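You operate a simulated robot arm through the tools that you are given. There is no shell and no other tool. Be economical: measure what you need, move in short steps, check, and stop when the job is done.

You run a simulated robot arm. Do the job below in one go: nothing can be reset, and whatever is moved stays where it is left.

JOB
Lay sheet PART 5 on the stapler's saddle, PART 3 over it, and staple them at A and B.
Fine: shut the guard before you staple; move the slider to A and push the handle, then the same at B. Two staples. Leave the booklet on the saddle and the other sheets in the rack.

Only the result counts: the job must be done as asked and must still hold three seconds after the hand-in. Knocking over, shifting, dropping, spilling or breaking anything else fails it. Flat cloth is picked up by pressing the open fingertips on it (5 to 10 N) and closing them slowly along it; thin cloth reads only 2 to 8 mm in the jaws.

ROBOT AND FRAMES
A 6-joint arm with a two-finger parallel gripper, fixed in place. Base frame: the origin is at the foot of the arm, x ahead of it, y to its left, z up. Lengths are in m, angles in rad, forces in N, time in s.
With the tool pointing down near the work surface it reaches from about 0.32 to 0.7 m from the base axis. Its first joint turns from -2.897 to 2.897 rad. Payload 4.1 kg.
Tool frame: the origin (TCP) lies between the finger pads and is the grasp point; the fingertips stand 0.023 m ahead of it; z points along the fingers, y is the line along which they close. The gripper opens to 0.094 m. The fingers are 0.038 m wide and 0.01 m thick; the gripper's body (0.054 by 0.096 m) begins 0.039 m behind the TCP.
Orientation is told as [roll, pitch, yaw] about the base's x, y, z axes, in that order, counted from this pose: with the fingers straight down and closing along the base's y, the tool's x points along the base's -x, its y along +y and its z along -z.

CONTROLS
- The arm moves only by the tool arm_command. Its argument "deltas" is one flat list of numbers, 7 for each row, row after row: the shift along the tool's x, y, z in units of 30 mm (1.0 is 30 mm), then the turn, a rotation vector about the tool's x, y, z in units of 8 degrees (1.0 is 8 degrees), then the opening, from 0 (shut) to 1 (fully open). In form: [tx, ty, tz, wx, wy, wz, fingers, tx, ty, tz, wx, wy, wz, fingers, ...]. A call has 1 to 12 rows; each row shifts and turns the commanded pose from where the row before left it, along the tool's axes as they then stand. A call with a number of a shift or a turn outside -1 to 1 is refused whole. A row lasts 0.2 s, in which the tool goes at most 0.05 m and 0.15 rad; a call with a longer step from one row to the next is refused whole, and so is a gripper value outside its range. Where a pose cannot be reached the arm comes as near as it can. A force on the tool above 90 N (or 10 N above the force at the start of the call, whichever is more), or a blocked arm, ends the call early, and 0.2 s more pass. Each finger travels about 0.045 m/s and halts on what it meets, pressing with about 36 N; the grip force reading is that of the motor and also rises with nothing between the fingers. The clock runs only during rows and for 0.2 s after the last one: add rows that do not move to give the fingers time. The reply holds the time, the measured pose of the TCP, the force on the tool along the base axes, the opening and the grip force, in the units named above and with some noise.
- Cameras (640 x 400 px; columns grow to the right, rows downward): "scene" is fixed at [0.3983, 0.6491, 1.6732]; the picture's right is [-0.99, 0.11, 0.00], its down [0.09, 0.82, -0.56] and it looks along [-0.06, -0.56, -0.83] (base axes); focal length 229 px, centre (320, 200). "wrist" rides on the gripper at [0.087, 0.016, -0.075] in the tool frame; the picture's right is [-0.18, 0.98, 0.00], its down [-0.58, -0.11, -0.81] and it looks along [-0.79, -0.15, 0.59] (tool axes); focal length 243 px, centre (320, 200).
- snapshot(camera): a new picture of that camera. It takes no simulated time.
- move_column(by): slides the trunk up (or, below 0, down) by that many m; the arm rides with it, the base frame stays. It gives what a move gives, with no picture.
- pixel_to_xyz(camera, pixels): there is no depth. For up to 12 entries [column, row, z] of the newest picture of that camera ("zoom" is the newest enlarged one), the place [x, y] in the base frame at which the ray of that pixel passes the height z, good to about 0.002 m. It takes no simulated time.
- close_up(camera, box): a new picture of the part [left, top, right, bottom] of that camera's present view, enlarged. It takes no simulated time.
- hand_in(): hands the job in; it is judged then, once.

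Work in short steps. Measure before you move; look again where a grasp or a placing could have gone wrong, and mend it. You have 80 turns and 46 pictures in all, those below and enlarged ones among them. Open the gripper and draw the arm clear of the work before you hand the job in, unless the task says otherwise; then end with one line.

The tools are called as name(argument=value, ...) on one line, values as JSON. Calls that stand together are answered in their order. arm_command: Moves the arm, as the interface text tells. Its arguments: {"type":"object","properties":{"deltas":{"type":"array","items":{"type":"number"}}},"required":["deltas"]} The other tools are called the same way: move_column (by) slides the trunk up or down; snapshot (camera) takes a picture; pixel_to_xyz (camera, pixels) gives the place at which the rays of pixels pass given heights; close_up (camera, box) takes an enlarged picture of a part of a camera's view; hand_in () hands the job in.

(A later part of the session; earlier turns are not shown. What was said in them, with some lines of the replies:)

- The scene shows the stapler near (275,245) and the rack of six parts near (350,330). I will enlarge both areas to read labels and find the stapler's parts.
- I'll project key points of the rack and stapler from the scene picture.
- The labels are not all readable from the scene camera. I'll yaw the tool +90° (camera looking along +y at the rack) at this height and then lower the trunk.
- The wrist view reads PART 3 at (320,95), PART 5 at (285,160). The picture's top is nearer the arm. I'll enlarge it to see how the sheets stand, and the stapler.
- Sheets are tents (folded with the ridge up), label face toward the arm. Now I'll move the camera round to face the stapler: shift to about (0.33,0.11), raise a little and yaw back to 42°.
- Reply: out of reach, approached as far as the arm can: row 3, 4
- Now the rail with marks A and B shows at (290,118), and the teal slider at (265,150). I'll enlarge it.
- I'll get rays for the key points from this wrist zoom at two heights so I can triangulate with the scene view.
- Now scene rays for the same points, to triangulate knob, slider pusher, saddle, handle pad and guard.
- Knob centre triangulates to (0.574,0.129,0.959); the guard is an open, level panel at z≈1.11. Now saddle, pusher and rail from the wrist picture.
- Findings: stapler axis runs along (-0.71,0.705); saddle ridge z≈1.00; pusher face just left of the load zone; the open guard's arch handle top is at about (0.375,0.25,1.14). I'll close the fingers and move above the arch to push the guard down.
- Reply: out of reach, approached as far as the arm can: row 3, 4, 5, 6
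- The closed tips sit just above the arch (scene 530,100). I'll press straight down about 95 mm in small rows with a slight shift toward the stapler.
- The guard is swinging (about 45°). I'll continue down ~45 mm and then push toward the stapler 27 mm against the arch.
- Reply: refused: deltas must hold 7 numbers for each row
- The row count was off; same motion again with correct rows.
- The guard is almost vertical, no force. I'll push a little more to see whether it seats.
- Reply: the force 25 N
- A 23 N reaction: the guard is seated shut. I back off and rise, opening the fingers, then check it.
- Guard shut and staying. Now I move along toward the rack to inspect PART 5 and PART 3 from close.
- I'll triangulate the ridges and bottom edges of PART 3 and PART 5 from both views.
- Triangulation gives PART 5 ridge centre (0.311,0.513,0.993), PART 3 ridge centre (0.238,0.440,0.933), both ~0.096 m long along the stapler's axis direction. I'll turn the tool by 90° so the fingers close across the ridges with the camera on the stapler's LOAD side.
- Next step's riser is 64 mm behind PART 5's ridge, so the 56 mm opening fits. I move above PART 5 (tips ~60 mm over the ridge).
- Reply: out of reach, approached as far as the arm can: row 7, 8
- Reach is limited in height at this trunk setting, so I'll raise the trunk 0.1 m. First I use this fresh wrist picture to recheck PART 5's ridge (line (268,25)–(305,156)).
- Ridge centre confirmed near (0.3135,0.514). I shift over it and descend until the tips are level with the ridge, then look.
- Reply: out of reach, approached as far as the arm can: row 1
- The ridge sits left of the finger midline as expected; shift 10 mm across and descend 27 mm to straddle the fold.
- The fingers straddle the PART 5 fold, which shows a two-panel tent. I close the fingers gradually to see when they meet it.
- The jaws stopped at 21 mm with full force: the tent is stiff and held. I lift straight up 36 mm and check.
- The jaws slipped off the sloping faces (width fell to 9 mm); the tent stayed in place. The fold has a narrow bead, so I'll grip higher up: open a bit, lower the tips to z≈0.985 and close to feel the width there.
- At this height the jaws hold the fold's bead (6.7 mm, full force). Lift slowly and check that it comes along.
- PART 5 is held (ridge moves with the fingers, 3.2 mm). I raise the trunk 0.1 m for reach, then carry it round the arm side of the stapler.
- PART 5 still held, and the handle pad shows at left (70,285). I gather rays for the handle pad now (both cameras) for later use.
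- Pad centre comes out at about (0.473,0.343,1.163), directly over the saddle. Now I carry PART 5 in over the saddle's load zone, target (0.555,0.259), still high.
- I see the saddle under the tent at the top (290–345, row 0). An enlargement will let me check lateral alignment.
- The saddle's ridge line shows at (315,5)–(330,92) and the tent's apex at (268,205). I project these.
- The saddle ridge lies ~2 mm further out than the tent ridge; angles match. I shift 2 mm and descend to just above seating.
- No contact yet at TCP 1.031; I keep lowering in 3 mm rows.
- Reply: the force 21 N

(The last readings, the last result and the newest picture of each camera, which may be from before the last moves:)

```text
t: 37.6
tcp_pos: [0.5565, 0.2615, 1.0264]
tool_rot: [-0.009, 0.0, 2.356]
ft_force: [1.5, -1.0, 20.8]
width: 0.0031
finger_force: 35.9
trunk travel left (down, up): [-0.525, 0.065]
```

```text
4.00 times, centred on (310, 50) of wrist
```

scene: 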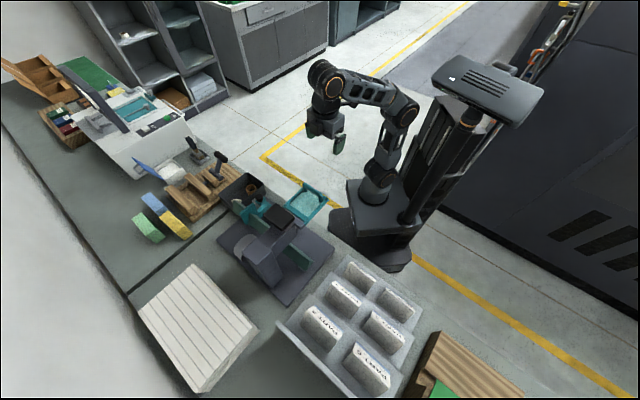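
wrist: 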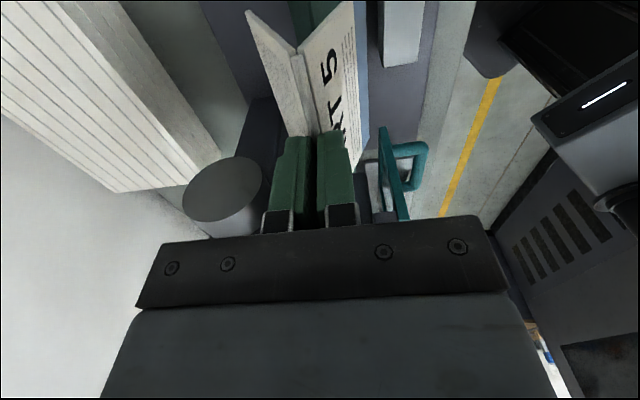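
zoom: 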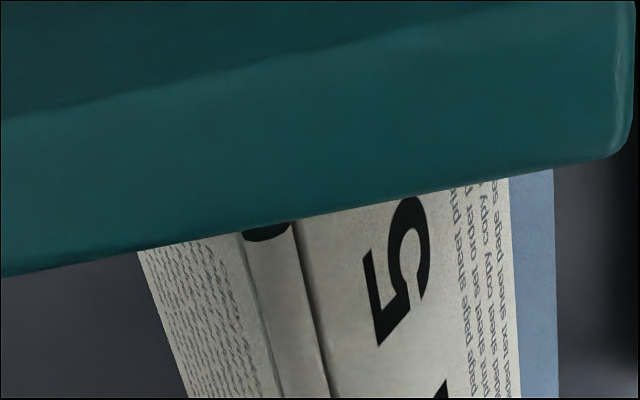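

Contact with 21 N at TCP 1.026, as expected for seating; the pusher hides the tent's end. I release, rise and look.

arm_command(deltas=[0, 0, -0.08, 0, 0, 0, 0, 0, 0, 0, 0, 0, 0, 0.1, 0, 0, 0, 0, 0, 0, 0.2, 0, 0, 0, 0, 0, 0, 0.3, 0, 0, 0, 0, 0, 0, 0.3, 0, 0, -0.5, 0, 0, 0, 0.3, 0, 0, -1, 0, 0, 0, 0.3, 0, 0, -1, 0, 0, 0, 0.3, 0, 0, -0.5, 0, 0, 0, 0.3])

snapshot(camera="wrist")

```text
t: 39.6
tcp_pos: [0.56, 0.2609, 1.1172]
tool_rot: [-0.004, 0.0, 2.354]
ft_force: [-0.6, 0.1, -1.2]
width: 0.0284
finger_force: 0.1
trunk travel left (down, up): [-0.525, 0.065]
```

```text
11 pictures are left
```

wrist: 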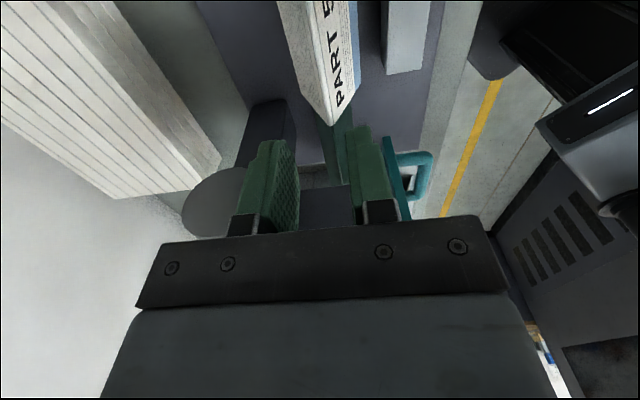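

PART 5 sits on the saddle (fold (320,60)–(334,122)). Back round the front of the stapler to fetch PART 3.

pixel_to_xyz(camera="wrist", pixels=[[334, 122, 1.005], [300, 10, 1.005]])

arm_command(deltas=[0, 1, 0, 0, 0, 0, 0.4, 0, 1, 0, 0, 0, 0, 0.4, 0, 1, 0, 0, 0, 0, 0.4, 0, 1, 0, 0, 0, 0, 0.4, 0, 1, 0, 0, 0, 0, 0.4, -1, 1, 0, 0, 0, 0, 0.4, -1, 1, 0, 0, 0, 0, 0.4, -1, 0, 0, 0, 0, 0, 0.4, -1, 0, 0, 0, 0, 0, 0.4, -1, 0, 0, 0, 0, 0, 0.4, -1, 0, 0, 0, 0, 0, 0.4, -1, 0, 0, 0, 0, 0, 0.4])

arm_command(deltas=[-1, 0, 0, 0, 0, 0, 0.4, -1, 0, 0, 0, 0, 0, 0.4, -1, -0.9, 0.7, 0, 0, 0, 0.4, -1, -0.9, 0.7, 0, 0, 0, 0.4, -0.8, -0.9, 0.7, 0, 0, 0, 0.4, 0, -0.97, 0.7, 0, 0, 0, 0.4])

snapshot(camera="wrist")

```text
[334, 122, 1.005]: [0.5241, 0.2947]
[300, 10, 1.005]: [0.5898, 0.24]
```

```text
t: 42.2
tcp_pos: [0.264, 0.2634, 1.1161]
tool_rot: [-0.001, 0.0, 2.354]
ft_force: [-0.6, -0.6, -1.1]
width: 0.0376
finger_force: 0.0
trunk travel left (down, up): [-0.525, 0.065]
```

```text
t: 43.6
tcp_pos: [0.2371, 0.4423, 1.0295]
tool_rot: [-0.003, 0.001, 2.354]
ft_force: [-0.2, 0.4, -0.5]
width: 0.0377
finger_force: 0.1
trunk travel left (down, up): [-0.525, 0.065]
```

```text
10 pictures are left
```

wrist: 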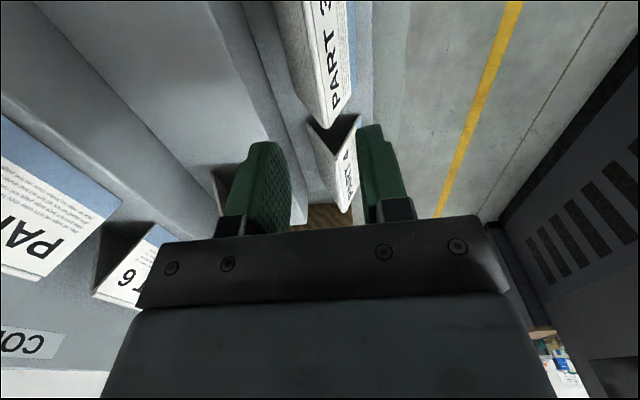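

PART 3's fold runs (303,5)–(328,127). I project it to fine-tune.

pixel_to_xyz(camera="wrist", pixels=[[328, 127, 0.933], [303, 5, 0.933], [327, 120, 0.933]])

```text
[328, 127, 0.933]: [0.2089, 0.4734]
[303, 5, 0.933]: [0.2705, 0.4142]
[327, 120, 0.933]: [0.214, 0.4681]
```

PART 3's fold agrees with the earlier estimate to a few mm. I fine-shift, lower the tips to the bead (z≈0.926) and close.

arm_command(deltas=[0.1, -0.077, 0.5, 0, 0, 0, 0.4, 0, 0, 0.7, 0, 0, 0, 0.4, 0, 0, 0.7, 0, 0, 0, 0.4, 0, 0, 0.5, 0, 0, 0, 0.4, 0, 0, 0.25, 0, 0, 0, 0.4])

arm_command(deltas=[0, 0, 0, 0, 0, 0, 0.25, 0, 0, 0, 0, 0, 0, 0.1, 0, 0, 0, 0, 0, 0, 0, 0, 0, 0, 0, 0, 0, 0])

```text
t: 44.8
tcp_pos: [0.2412, 0.4417, 0.9526]
tool_rot: [-0.003, -0.001, 2.354]
ft_force: [-0.3, -0.9, 0.5]
width: 0.0377
finger_force: 0.0
trunk travel left (down, up): [-0.525, 0.065]
```

```text
t: 45.8
tcp_pos: [0.2414, 0.4421, 0.9536]
tool_rot: [-0.003, 0.0, 2.353]
ft_force: [1.0, 0.8, 4.2]
width: 0.0
finger_force: 36.0
trunk travel left (down, up): [-0.525, 0.065]
```

Width 0: the tips closed just above the bead. Open, go 5 mm lower, and close again.

arm_command(deltas=[0, 0, -0.15, 0, 0, 0, 0.1, 0, 0, 0, 0, 0, 0, 0.3, 0, 0, 0, 0, 0, 0, 0.3, 0, 0, 0.15, 0, 0, 0, 0.3, 0, 0, 0.18, 0, 0, 0, 0.3, 0, 0, 0, 0, 0, 0, 0.15, 0, 0, 0, 0, 0, 0, 0, 0, 0, 0, 0, 0, 0, 0, 0, 0, 0, 0, 0, 0, 0])

```text
t: 47.8
tcp_pos: [0.2409, 0.4424, 0.9459]
tool_rot: [-0.005, 0.0, 2.354]
ft_force: [-0.2, 0.1, 1.4]
width: 0.0076
finger_force: 36.0
trunk travel left (down, up): [-0.525, 0.065]
```

Width 7.6 mm, like the first grasp. I lift slowly and look.

arm_command(deltas=[0, 0, -0.15, 0, 0, 0, 0, 0, 0, -0.3, 0, 0, 0, 0, 0, 0, -0.4, 0, 0, 0, 0, 0, 0, -0.4, 0, 0, 0, 0, 0, 0, -0.4, 0, 0, 0, 0])

close_up(camera="wrist", box=[180, 0, 460, 240])

```text
t: 49.0
tcp_pos: [0.2409, 0.442, 0.9975]
tool_rot: [-0.004, 0.0, 2.354]
ft_force: [0.3, -0.4, 0.7]
width: 0.0033
finger_force: 36.3
trunk travel left (down, up): [-0.525, 0.065]
```

```text
1.67 times, centred on (320, 120) of wrist
```

zoom: 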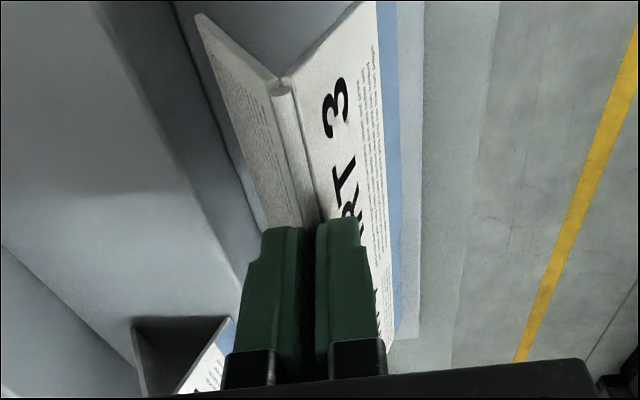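

PART 3 is held identically. I raise it and carry it round the front of the stapler again.

arm_command(deltas=[0, 0.71, -0.967, 0, 0, 0, 0, 0, 0.71, -0.967, 0, 0, 0, 0, 0, 0.71, -0.967, 0, 0, 0, 0, 0, 0.71, -0.967, 0, 0, 0, 0, 0, 0.71, -0.967, 0, 0, 0, 0, 1, 0, 0, 0, 0, 0, 0, 1, 0, 0, 0, 0, 0, 0, 1, 0, 0, 0, 0, 0, 0, 1, 0, 0, 0, 0, 0, 0, 1, 0, 0, 0, 0, 0, 0, 1, 0, 0, 0, 0, 0, 0, 1, 0, 0, 0, 0, 0, 0])

arm_command(deltas=[1, 0, 0, 0, 0, 0, 0, 1, 0, 0, 0, 0, 0, 0, 1, 0, 0, 0, 0, 0, 0, 1, 0, 0, 0, 0, 0, 0, 0.7, -0.8, 0, 0, 0, 0, 0, 0, -0.97, 0, 0, 0, 0, 0, 0, -0.97, 0, 0, 0, 0, 0, 0, -0.97, 0, 0, 0, 0, 0, 0, -0.97, 0, 0, 0, 0, 0, 0, -0.97, 0, 0, 0, 0, 0, 0, -0.97, 0, 0, 0, 0, 0])

```text
t: 51.6
tcp_pos: [0.3165, 0.2168, 1.1417]
tool_rot: [-0.004, 0.0, 2.357]
ft_force: [0.0, -0.5, 0.3]
width: 0.0032
finger_force: 35.9
trunk travel left (down, up): [-0.525, 0.065]
```

```text
t: 54.0
tcp_pos: [0.5565, 0.2585, 1.1406]
tool_rot: [-0.002, 0.002, 2.355]
ft_force: [0.5, 0.5, -0.6]
width: 0.0032
finger_force: 35.8
trunk travel left (down, up): [-0.525, 0.065]
```

In place above PART 5. I correct ~3 mm and descend to just above contact (TCP ~1.045), then look.

arm_command(deltas=[-0.04, -0.1, 0.7, 0, 0, 0, 0, 0, 0, 0.7, 0, 0, 0, 0, 0, 0, 0.7, 0, 0, 0, 0, 0, 0, 0.7, 0, 0, 0, 0, 0, 0, 0.35, 0, 0, 0, 0])

arm_command(deltas=[0, 0, 0.15, 0, 0, 0, 0])

arm_command(deltas=[0, 0, 0.1, 0, 0, 0, 0])

arm_command(deltas=[0, 0, 0.1, 0, 0, 0, 0])

```text
t: 55.2
tcp_pos: [0.5555, 0.2623, 1.0428]
tool_rot: [-0.002, 0.0, 2.353]
ft_force: [-0.5, 0.1, 0.4]
width: 0.0033
finger_force: 36.3
trunk travel left (down, up): [-0.525, 0.065]
```

```text
t: 55.6
tcp_pos: [0.5563, 0.2604, 1.0403]
tool_rot: [-0.004, 0.0, 2.354]
ft_force: [0.5, -1.1, 0.7]
width: 0.0034
finger_force: 36.3
trunk travel left (down, up): [-0.525, 0.065]
```

```text
t: 56.0
tcp_pos: [0.5556, 0.2611, 1.0388]
tool_rot: [-0.005, 0.002, 2.357]
ft_force: [3.1, 1.7, 2.5]
width: 0.0033
finger_force: 36.2
trunk travel left (down, up): [-0.525, 0.065]
```

```text
t: 56.4
tcp_pos: [0.5566, 0.2629, 1.0353]
tool_rot: [-0.006, 0.001, 2.356]
ft_force: [6.6, 3.9, 9.4]
width: 0.0033
finger_force: 35.5
trunk travel left (down, up): [-0.525, 0.065]
```

Contact with a sideways push toward the far side (+n 7 N): I ease 1.5 mm that way and lower 2 mm more.

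arm_command(deltas=[0, -0.05, 0.06, 0, 0, 0, 0])

arm_command(deltas=[0, 0, 0.08, 0, 0, 0, 0])

```text
t: 56.8
tcp_pos: [0.5571, 0.2626, 1.0352]
tool_rot: [-0.007, 0.001, 2.355]
ft_force: [4.8, 6.7, 14.7]
width: 0.0033
finger_force: 35.9
trunk travel left (down, up): [-0.525, 0.065]
```

```text
t: 57.2
tcp_pos: [0.5562, 0.2635, 1.0348]
tool_rot: [-0.012, 0.002, 2.357]
ft_force: [6.7, 9.2, 27.7]
width: 0.0033
finger_force: 35.9
trunk travel left (down, up): [-0.525, 0.065]
```

Seated at TCP 1.035 (firm vertical stop). I ease off, release, rise and look.

arm_command(deltas=[0, 0, -0.12, 0, 0, 0, 0, 0, 0, 0, 0, 0, 0, 0.1, 0, 0, 0, 0, 0, 0, 0.2, 0, 0, 0, 0, 0, 0, 0.3, 0, 0, 0, 0, 0, 0, 0.3, 0, 0, -0.5, 0, 0, 0, 0.3, 0, 0, -1, 0, 0, 0, 0.3, 0, 0, -1, 0, 0, 0, 0.3, 0, 0, -0.5, 0, 0, 0, 0.3])

close_up(camera="wrist", box=[240, 0, 440, 140])

```text
t: 59.2
tcp_pos: [0.556, 0.2637, 1.1247]
tool_rot: [-0.004, 0.0, 2.357]
ft_force: [-0.4, -0.8, -1.8]
width: 0.028
finger_force: 0.1
trunk travel left (down, up): [-0.525, 0.065]
```

```text
2.86 times, centred on (340, 70) of wrist
```

zoom: 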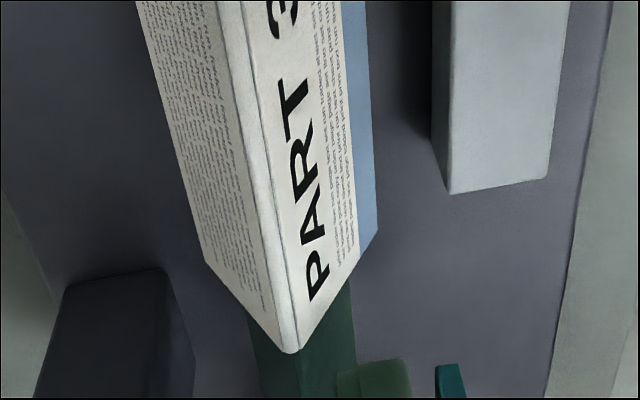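

Both sheets sit neatly stacked on the saddle with PART 3 on top. Now the slider: I retreat to the arm side near LOAD with fingers shut, then turn the tool back to yaw 45° so the thin closed fingers can push the knob along the rail.

arm_command(deltas=[0, 0.9, 0, 0, 0, 0, 0.3, 0, 0.9, 0, 0, 0, 0, 0.1, 0.9, 0.9, 0, 0, 0, 0, 0, 0.9, 0.9, 0, 0, 0, 0, 0, 0.9, 0.9, 0, 0, 0, 0, 0, 0.9, 0.9, 0, 0, 0, 0, 0, 0.9, 0, 0, 0, 0, 0, 0])

arm_command(deltas=[0, 0, 0, 0, 0, 1, 0, 0, 0, 0, 0, 0, 1, 0, 0, 0, 0, 0, 0, 1, 0, 0, 0, 0, 0, 0, 1, 0, 0, 0, 0, 0, 0, 1, 0, 0, 0, 0, 0, 0, 1, 0, 0, 0, 0, 0, 0, 1, 0, 0, 0, 0, 0, 0, 1, 0, 0, 0, 0, 0, 0, 1, 0, 0, 0, 0, 0, 0, 1, 0, 0, 0, 0, 0, 0, 1, 0, 0, 0, 0, 0, 0, 0.22, 0])

snapshot(camera="wrist")

```text
t: 60.8
tcp_pos: [0.5382, 0.0526, 1.1217]
tool_rot: [-0.002, 0.002, 2.355]
ft_force: [0.5, 0.1, 0.2]
width: 0.0001
finger_force: 36.4
trunk travel left (down, up): [-0.525, 0.065]
```

```text
t: 63.4
tcp_pos: [0.5375, 0.0526, 1.1231]
tool_rot: [0.001, -0.002, 0.786]
ft_force: [-0.7, -0.1, -0.1]
width: 0.0001
finger_force: 35.4
trunk travel left (down, up): [-0.525, 0.065]
```

```text
7 pictures are left
```

wrist: 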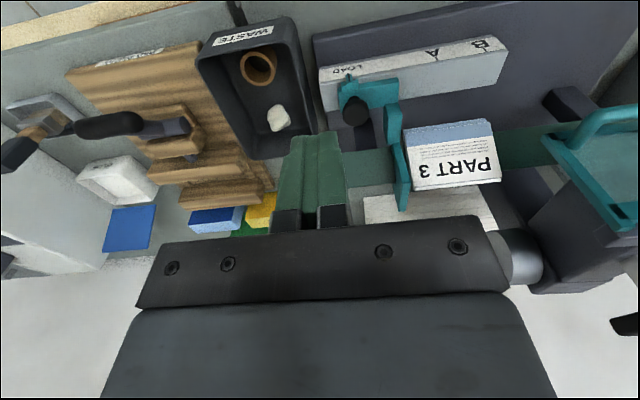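

Very clear view: knob at (355,110), bin rim at (312,95), pointer at (347,77), marks A (432,57) and B (484,47). I project these.

pixel_to_xyz(camera="wrist", pixels=[[355, 110, 0.959], [312, 95, 0.94], [312, 95, 0.96], [347, 77, 0.9], [432, 60, 0.9], [484, 50, 0.9], [347, 77, 0.92], [432, 60, 0.92], [484, 50, 0.92], [320, 70, 0.91], [505, 38, 0.91], [343, 110, 0.959]])

close_up(camera="wrist", box=[300, 20, 520, 220])

```text
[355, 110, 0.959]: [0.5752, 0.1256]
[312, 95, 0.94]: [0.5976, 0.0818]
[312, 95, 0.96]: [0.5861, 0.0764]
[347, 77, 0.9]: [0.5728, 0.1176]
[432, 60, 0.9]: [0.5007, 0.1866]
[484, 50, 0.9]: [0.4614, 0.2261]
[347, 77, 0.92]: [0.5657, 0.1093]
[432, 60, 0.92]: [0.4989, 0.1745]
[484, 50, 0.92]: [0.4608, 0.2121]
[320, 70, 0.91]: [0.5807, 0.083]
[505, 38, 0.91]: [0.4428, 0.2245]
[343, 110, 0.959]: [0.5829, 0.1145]
```

```text
2.00 times, centred on (410, 120) of wrist
```

zoom: 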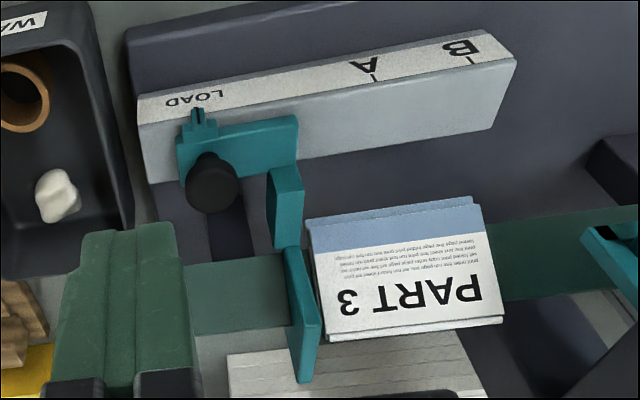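

Pointer line is at wrist px (349,74), ticks A (436.5,60) and B (485,51.5); I project these precisely at the rail edge height.

pixel_to_xyz(camera="wrist", pixels=[[349, 74, 0.91], [436.5, 60, 0.91], [485, 51.5, 0.91], [349, 74, 0.92], [355, 111, 0.959], [342, 111, 0.959], [368, 109, 0.959], [325, 150, 0.95], [412, 180, 0.99], [498, 165, 0.99]])

```text
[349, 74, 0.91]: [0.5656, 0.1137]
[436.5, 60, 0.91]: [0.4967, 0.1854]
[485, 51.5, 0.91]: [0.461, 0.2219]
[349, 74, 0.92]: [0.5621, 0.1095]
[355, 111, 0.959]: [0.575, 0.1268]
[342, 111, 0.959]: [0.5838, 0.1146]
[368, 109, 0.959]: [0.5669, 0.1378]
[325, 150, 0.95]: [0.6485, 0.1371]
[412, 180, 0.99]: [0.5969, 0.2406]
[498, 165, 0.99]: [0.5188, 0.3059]
```

Knob spans a=0.024–0.053 along the rail, pointer needs +0.0995 m to A and a further 0.051 m to B. I move over the gap behind the knob (bin side) and lower the closed fingers beside it.

arm_command(deltas=[-0.85, -0.02, 0, 0, 0, 0, 0, -0.85, 0, 0, 0, 0, 0, 0, -0.8, 0, 0.2, 0, 0, 0, 0, 0, 0, 0.8, 0, 0, 0, 0, 0, 0, 0.8, 0, 0, 0, 0, 0, 0, 0.8, 0, 0, 0, 0, 0, 0, 0.8, 0, 0, 0, 0, 0, 0, 0.8, 0, 0, 0, 0, 0, 0, 0.5, 0, 0, 0, 0, 0, 0, 0.35, 0, 0, 0, 0])

```text
t: 65.6
tcp_pos: [0.5935, 0.1054, 0.9726]
tool_rot: [0.001, -0.005, 0.789]
ft_force: [0.3, 0.8, 0.1]
width: 0.0001
finger_force: 36.2
trunk travel left (down, up): [-0.525, 0.065]
```

No contact; now I push along +a by 96 mm in slow rows, stopping a bit short of A to look.

arm_command(deltas=[0, 0.32, 0, 0, 0, 0, 0, 0, 0.32, 0, 0, 0, 0, 0, 0, 0.32, 0, 0, 0, 0, 0, 0, 0.32, 0, 0, 0, 0, 0, 0, 0.32, 0, 0, 0, 0, 0, 0, 0.32, 0, 0, 0, 0, 0, 0, 0.32, 0, 0, 0, 0, 0, 0, 0.32, 0, 0, 0, 0, 0, 0, 0.32, 0, 0, 0, 0, 0, 0, 0.32, 0, 0, 0, 0, 0])

close_up(camera="wrist", box=[220, 0, 500, 220])

```text
t: 67.8
tcp_pos: [0.5208, 0.1739, 0.9732]
tool_rot: [-0.001, -0.001, 0.788]
ft_force: [0.4, 0.6, -0.2]
width: 0.0
finger_force: 36.0
trunk travel left (down, up): [-0.525, 0.065]
```

```text
1.82 times, centred on (360, 110) of wrist
```

zoom: 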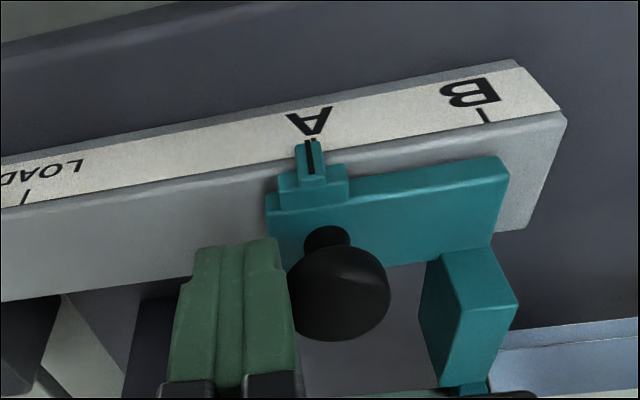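

The pointer line (310,150) is a touch left of the A tick (314,138), ~2–3 mm. I nudge 3 mm and verify.

arm_command(deltas=[0, 0.095, 0, 0, 0, 0, 0, 0, 0, 0, 0, 0, 0, 0])

close_up(camera="wrist", box=[300, 30, 420, 110])

```text
t: 68.4
tcp_pos: [0.5196, 0.176, 0.9723]
tool_rot: [-0.001, -0.003, 0.788]
ft_force: [-0.3, 0.2, -0.9]
width: 0.0
finger_force: 36.0
trunk travel left (down, up): [-0.525, 0.065]
```

```text
5.00 times, centred on (360, 70) of wrist
```

zoom: 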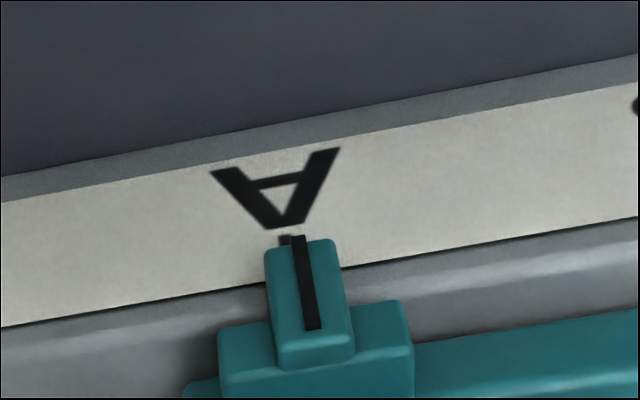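

Allowing for the raised pointer's parallax, it is aligned with A (within ~1 mm). I step off the knob, rise and move over the handle pad at (0.473,0.343).

arm_command(deltas=[0, -0.5, 0, 0, 0, 0, 0, 0, 0, -1, 0, 0, 0, 0, 0, 0, -1, 0, 0, 0, 0, 0, 0, -1, 0, 0, 0, 0, 0, 0, -1, 0, 0, 0, 0, 0, 0, -1, 0, 0, 0, 0, 0, 0, -1, 0, 0, 0, 0, 0, 0, -1, 0, 0, 0, 0, 0, 0, -1, 0, 0, 0, 0])

arm_command(deltas=[-0.48, 0.92, 0, 0, 0, 0, 0, -0.48, 0.92, 0, 0, 0, 0, 0, -0.48, 0.92, 0, 0, 0, 0, 0, -0.48, 0.92, 0, 0, 0, 0, 0, -0.48, 0.92, 0, 0, 0, 0, 0, -0.48, 0.92, 0, 0, 0, 0, 0])

snapshot(camera="wrist")

```text
t: 70.4
tcp_pos: [0.5285, 0.1648, 1.2157]
tool_rot: [0.0, -0.004, 0.789]
ft_force: [-0.2, -0.2, 0.5]
width: 0.0
finger_force: 36.1
trunk travel left (down, up): [-0.525, 0.065]
```

```text
t: 71.8
tcp_pos: [0.4742, 0.3428, 1.2128]
tool_rot: [0.001, -0.003, 0.788]
ft_force: [0.2, 0.6, 0.5]
width: 0.0
finger_force: 36.1
trunk travel left (down, up): [-0.525, 0.065]
```

```text
3 pictures are left
```

wrist: 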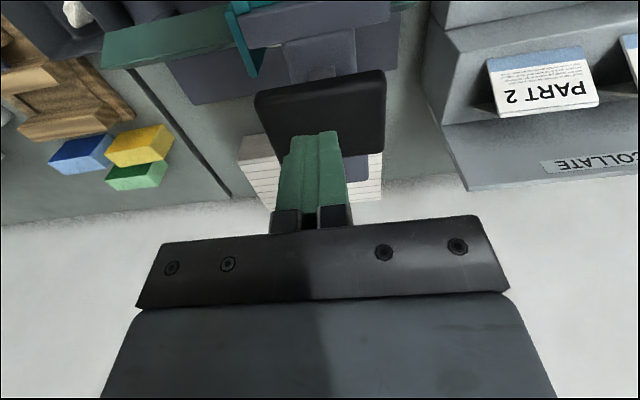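

The tips (315,135) are over the black pad (255–385, 75–155). I check projected pad corners and then press.

pixel_to_xyz(camera="wrist", pixels=[[256, 97, 1.155], [383, 78, 1.155], [383, 152, 1.155], [320, 88, 1.155]])

arm_command(deltas=[0, 0, 0.3, 0, 0, 0, 0, 0, 0, 0.3, 0, 0, 0, 0, 0, 0, 0.2, 0, 0, 0, 0, 0, 0, 0.2, 0, 0, 0, 0])

```text
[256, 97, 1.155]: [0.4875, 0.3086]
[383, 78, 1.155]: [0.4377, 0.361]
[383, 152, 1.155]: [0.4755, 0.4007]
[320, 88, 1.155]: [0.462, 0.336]
```

```text
t: 72.8
tcp_pos: [0.4758, 0.3418, 1.1834]
tool_rot: [0.001, -0.004, 0.788]
ft_force: [0.0, 3.8, 3.6]
width: 0.0002
finger_force: 35.7
trunk travel left (down, up): [-0.525, 0.065]
```

Touching the pad at tip z≈1.160. I press down slowly, 4–6 mm per row.

arm_command(deltas=[0, 0, 0.15, 0, 0, 0, 0, 0, 0, 0.15, 0, 0, 0, 0, 0, 0, 0.15, 0, 0, 0, 0, 0, 0, 0.15, 0, 0, 0, 0])

```text
t: 73.8
tcp_pos: [0.475, 0.3404, 1.1747]
tool_rot: [-0.003, -0.024, 0.79]
ft_force: [13.8, 7.1, 61.4]
width: 0.0
finger_force: 36.0
trunk travel left (down, up): [-0.525, 0.065]
```

Force climbs to 61 N with 9 mm of travel. I keep pressing a bit to see whether there is more travel or a stop.

arm_command(deltas=[0, 0, 0.1, 0, 0, 0, 0, 0, 0, 0.1, 0, 0, 0, 0, 0, 0, 0.1, 0, 0, 0, 0])

```text
t: 74.6
tcp_pos: [0.4748, 0.3408, 1.1761]
tool_rot: [-0.006, -0.048, 0.789]
ft_force: [-5.4, -7.8, 27.1]
width: 0.0002
finger_force: 35.5
trunk travel left (down, up): [-0.525, 0.065]
stopped in row 3: the force on the tool passed its limit (the readings are from after the stop); the commanded pose is now the measured one
```

The press ended at the force limit. Before deciding whether the stroke is complete, I compare the pad with its earlier place in the same scene enlargement.

close_up(camera="scene", box=[215, 165, 335, 240])

```text
5.33 times, centred on (275, 202) of scene
```

zoom: 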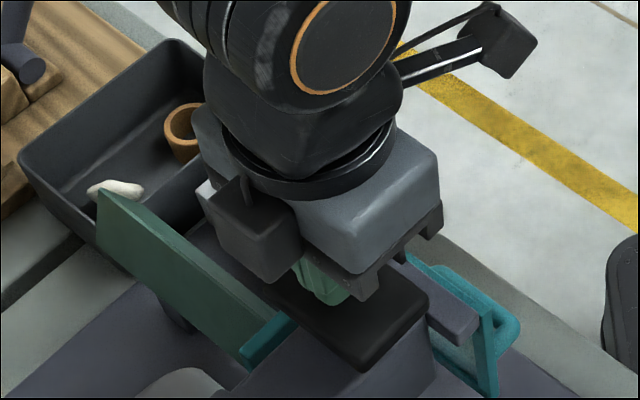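

The pad sits clearly lower than before (bottom corner from about (355,352) to (358,370)) and the guard is shut: stroke complete at the stop. I release upward and read the pose (a small tilt may remain).

arm_command(deltas=[0, 0, -0.3, 0, 0, 0, 0, 0, 0, -0.5, 0, 0, 0, 0, 0, 0, -0.6, 0, 0, 0, 0])

```text
t: 75.4
tcp_pos: [0.4759, 0.3423, 1.2127]
tool_rot: [-0.002, -0.034, 0.789]
ft_force: [-0.6, -1.5, 0.2]
width: 0.0002
finger_force: 36.1
trunk travel left (down, up): [-0.525, 0.065]
```

The tool kept a 2° tilt about its y; I undo it and move back over the slot behind the knob (now at A).

arm_command(deltas=[0, 0, 0, 0, 0.243, 0, 0, 0.482, -0.88, 0, 0, 0, 0, 0, 0.482, -0.88, 0, 0, 0, 0, 0, 0.482, -0.88, 0, 0, 0, 0, 0, 0.482, -0.88, 0, 0, 0, 0, 0, 0.482, -0.88, 0, 0, 0, 0, 0, 0.482, -0.88, 0, 0, 0, 0, 0])

```text
t: 77.0
tcp_pos: [0.5257, 0.1672, 1.2144]
tool_rot: [-0.003, -0.004, 0.79]
ft_force: [-0.6, 0.0, 0.7]
width: 0.0002
finger_force: 36.0
trunk travel left (down, up): [-0.525, 0.065]
```

Aligned. Lower beside the knob.

arm_command(deltas=[0, 0, 1, 0, 0, 0, 0, 0, 0, 1, 0, 0, 0, 0, 0, 0, 1, 0, 0, 0, 0, 0, 0, 1, 0, 0, 0, 0, 0, 0, 1, 0, 0, 0, 0, 0, 0, 1, 0, 0, 0, 0, 0, 0, 1, 0, 0, 0, 0, 0, 0, 0.6, 0, 0, 0, 0, 0, 0, 0.46, 0, 0, 0, 0])

```text
t: 79.0
tcp_pos: [0.5259, 0.1685, 0.9724]
tool_rot: [-0.005, -0.002, 0.788]
ft_force: [0.0, 1.1, 0.3]
width: 0.0
finger_force: 35.9
trunk travel left (down, up): [-0.525, 0.065]
```

Beside the knob with no contact. I push 61 mm along the rail toward B.

arm_command(deltas=[0, 0.29, 0, 0, 0, 0, 0, 0, 0.29, 0, 0, 0, 0, 0, 0, 0.29, 0, 0, 0, 0, 0, 0, 0.29, 0, 0, 0, 0, 0, 0, 0.29, 0, 0, 0, 0, 0, 0, 0.29, 0, 0, 0, 0, 0, 0, 0.27, 0, 0, 0, 0, 0, 0, 0, 0, 0, 0, 0, 0])

close_up(camera="wrist", box=[260, 20, 460, 145])

```text
t: 80.8
tcp_pos: [0.4837, 0.2115, 0.972]
tool_rot: [-0.003, -0.003, 0.789]
ft_force: [1.1, -0.3, -0.3]
width: 0.0001
finger_force: 36.0
trunk travel left (down, up): [-0.525, 0.065]
```

```text
3.20 times, centred on (360, 82) of wrist
```

zoom: 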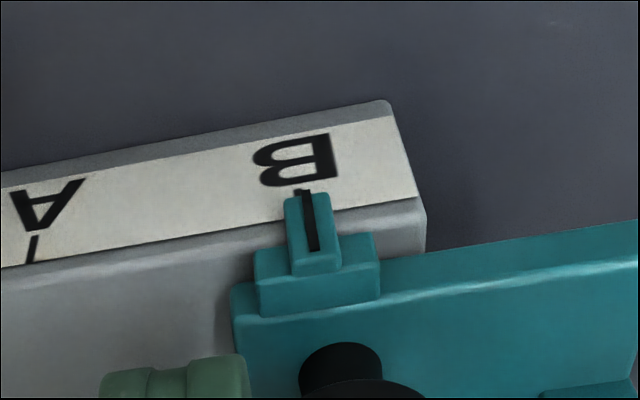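

The pointer (305,192) shows the same tiny parallax offset from B's tick (299,190) as it did at A, so it is at B. I step back, rise and move over the handle.

arm_command(deltas=[0, -0.6, 0, 0, 0, 0, 0, 0, 0, -1, 0, 0, 0, 0, 0, 0, -1, 0, 0, 0, 0, 0, 0, -1, 0, 0, 0, 0, 0, 0, -1, 0, 0, 0, 0, 0, 0, -1, 0, 0, 0, 0, 0, 0, -1, 0, 0, 0, 0, 0, 0, -1, 0, 0, 0, 0, 0, 0, -1, 0, 0, 0, 0])

arm_command(deltas=[-0.612, 0.774, 0, 0, 0, 0, 0, -0.612, 0.774, 0, 0, 0, 0, 0, -0.612, 0.774, 0, 0, 0, 0, 0, -0.612, 0.774, 0, 0, 0, 0, 0, -0.612, 0.774, 0, 0, 0, 0, 0])

```text
t: 82.8
tcp_pos: [0.4967, 0.1996, 1.2149]
tool_rot: [-0.004, -0.005, 0.789]
ft_force: [0.0, 0.5, 0.0]
width: 0.0001
finger_force: 36.1
trunk travel left (down, up): [-0.525, 0.065]
```

```text
t: 84.0
tcp_pos: [0.4784, 0.347, 1.2119]
tool_rot: [-0.005, -0.003, 0.787]
ft_force: [-0.9, 0.8, 0.1]
width: 0.0
finger_force: 36.3
trunk travel left (down, up): [-0.525, 0.065]
```

Over the pad. I lower to contact and press in one slow stroke, reading the force profile.

arm_command(deltas=[0, 0, 0.3, 0, 0, 0, 0, 0, 0, 0.3, 0, 0, 0, 0, 0, 0, 0.3, 0, 0, 0, 0])

arm_command(deltas=[0, 0, 0.1, 0, 0, 0, 0, 0, 0, 0.1, 0, 0, 0, 0])

arm_command(deltas=[0, 0, 0.1, 0, 0, 0, 0, 0, 0, 0.1, 0, 0, 0, 0])

arm_command(deltas=[0, 0, 0.1, 0, 0, 0, 0, 0, 0, 0.1, 0, 0, 0, 0])

```text
t: 84.8
tcp_pos: [0.4794, 0.346, 1.185]
tool_rot: [-0.004, -0.004, 0.79]
ft_force: [1.2, -0.7, 2.6]
width: 0.0
finger_force: 36.0
trunk travel left (down, up): [-0.525, 0.065]
```

```text
t: 85.4
tcp_pos: [0.4792, 0.3464, 1.1797]
tool_rot: [-0.004, -0.004, 0.788]
ft_force: [-1.5, -0.8, 3.7]
width: 0.0001
finger_force: 35.9
trunk travel left (down, up): [-0.525, 0.065]
```

```text
t: 86.0
tcp_pos: [0.4779, 0.3457, 1.1769]
tool_rot: [-0.005, -0.01, 0.784]
ft_force: [4.9, 1.3, 23.0]
width: 0.0
finger_force: 35.6
trunk travel left (down, up): [-0.525, 0.065]
```

```text
t: 86.6
tcp_pos: [0.4786, 0.3458, 1.1737]
tool_rot: [-0.006, -0.02, 0.789]
ft_force: [12.3, 7.6, 53.4]
width: 0.0
finger_force: 36.0
trunk travel left (down, up): [-0.525, 0.065]
```

Light spring, then a firm resistance from about 1.178. I press on to the same depth/force as at A.

arm_command(deltas=[0, 0, 0.1, 0, 0, 0, 0, 0, 0, 0.1, 0, 0, 0, 0])

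arm_command(deltas=[0, 0, 0.1, 0, 0, 0, 0, 0, 0, 0.1, 0, 0, 0, 0])

```text
t: 87.2
tcp_pos: [0.4781, 0.3459, 1.1739]
tool_rot: [-0.006, -0.034, 0.788]
ft_force: [20.4, 9.3, 78.6]
width: 0.0
finger_force: 36.4
trunk travel left (down, up): [-0.525, 0.065]
```

```text
t: 87.8
tcp_pos: [0.478, 0.3446, 1.1753]
tool_rot: [-0.01, -0.045, 0.787]
ft_force: [-4.2, -7.0, 26.4]
width: 0.0002
finger_force: 35.6
trunk travel left (down, up): [-0.525, 0.065]
stopped in row 2: the force on the tool passed its limit (the readings are from after the stop); the commanded pose is now the measured one
```

78 N with no further travel: full stroke, same as at A. I release, rise, retreat toward the arm and open the gripper.

arm_command(deltas=[0, 0, -0.3, 0, 0, 0, 0, 0, 0, -0.6, 0, 0, 0, 0, 0, 0, -0.6, 0, 0.24, 0, 0, 0.9, 0, 0, 0, 0, 0, 0, 0.9, 0, 0, 0, 0, 0, 0, 0.9, 0, 0, 0, 0, 0, 0, 0.9, 0, 0, 0, 0, 0, 0, 0.9, 0, 0, 0, 0, 0, 0, 0.9, 0, 0, 0, 0, 0, 0, 0.9, 0, 0, 0, 0, 0, 0.5, 0.9, 0, 0, 0, 0, 0, 1, 0, 0, 0, 0, 0, 0, 1])

close_up(camera="scene", box=[225, 180, 345, 280])

```text
t: 90.4
tcp_pos: [0.3279, 0.194, 1.2174]
tool_rot: [-0.006, 0.0, 0.786]
ft_force: [-0.7, 0.1, 0.0]
width: 0.0676
finger_force: 0.1
trunk travel left (down, up): [-0.525, 0.065]
```

```text
4.00 times, centred on (285, 230) of scene
```

zoom: 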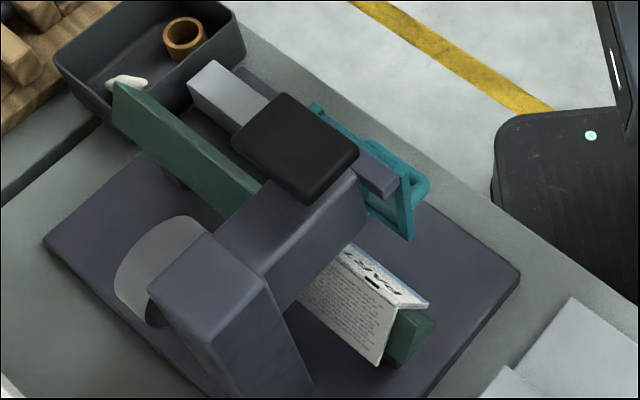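

The booklet is on the saddle with staple A visible on the fold at (373,283), the guard shut and the handle back up. The B stroke matched the A stroke, so I hand in.

hand_in()

```text
The job is handed in.
```

I laid PART 5 and then PART 3 on the saddle, shut the guard and pressed the handle once at A and once at B. The staple at A is visible on the fold. The one at B is hidden under the head, but its press hit the same hard stop. The booklet is on the saddle, the other sheets were left in the rack, and the job is handed in.
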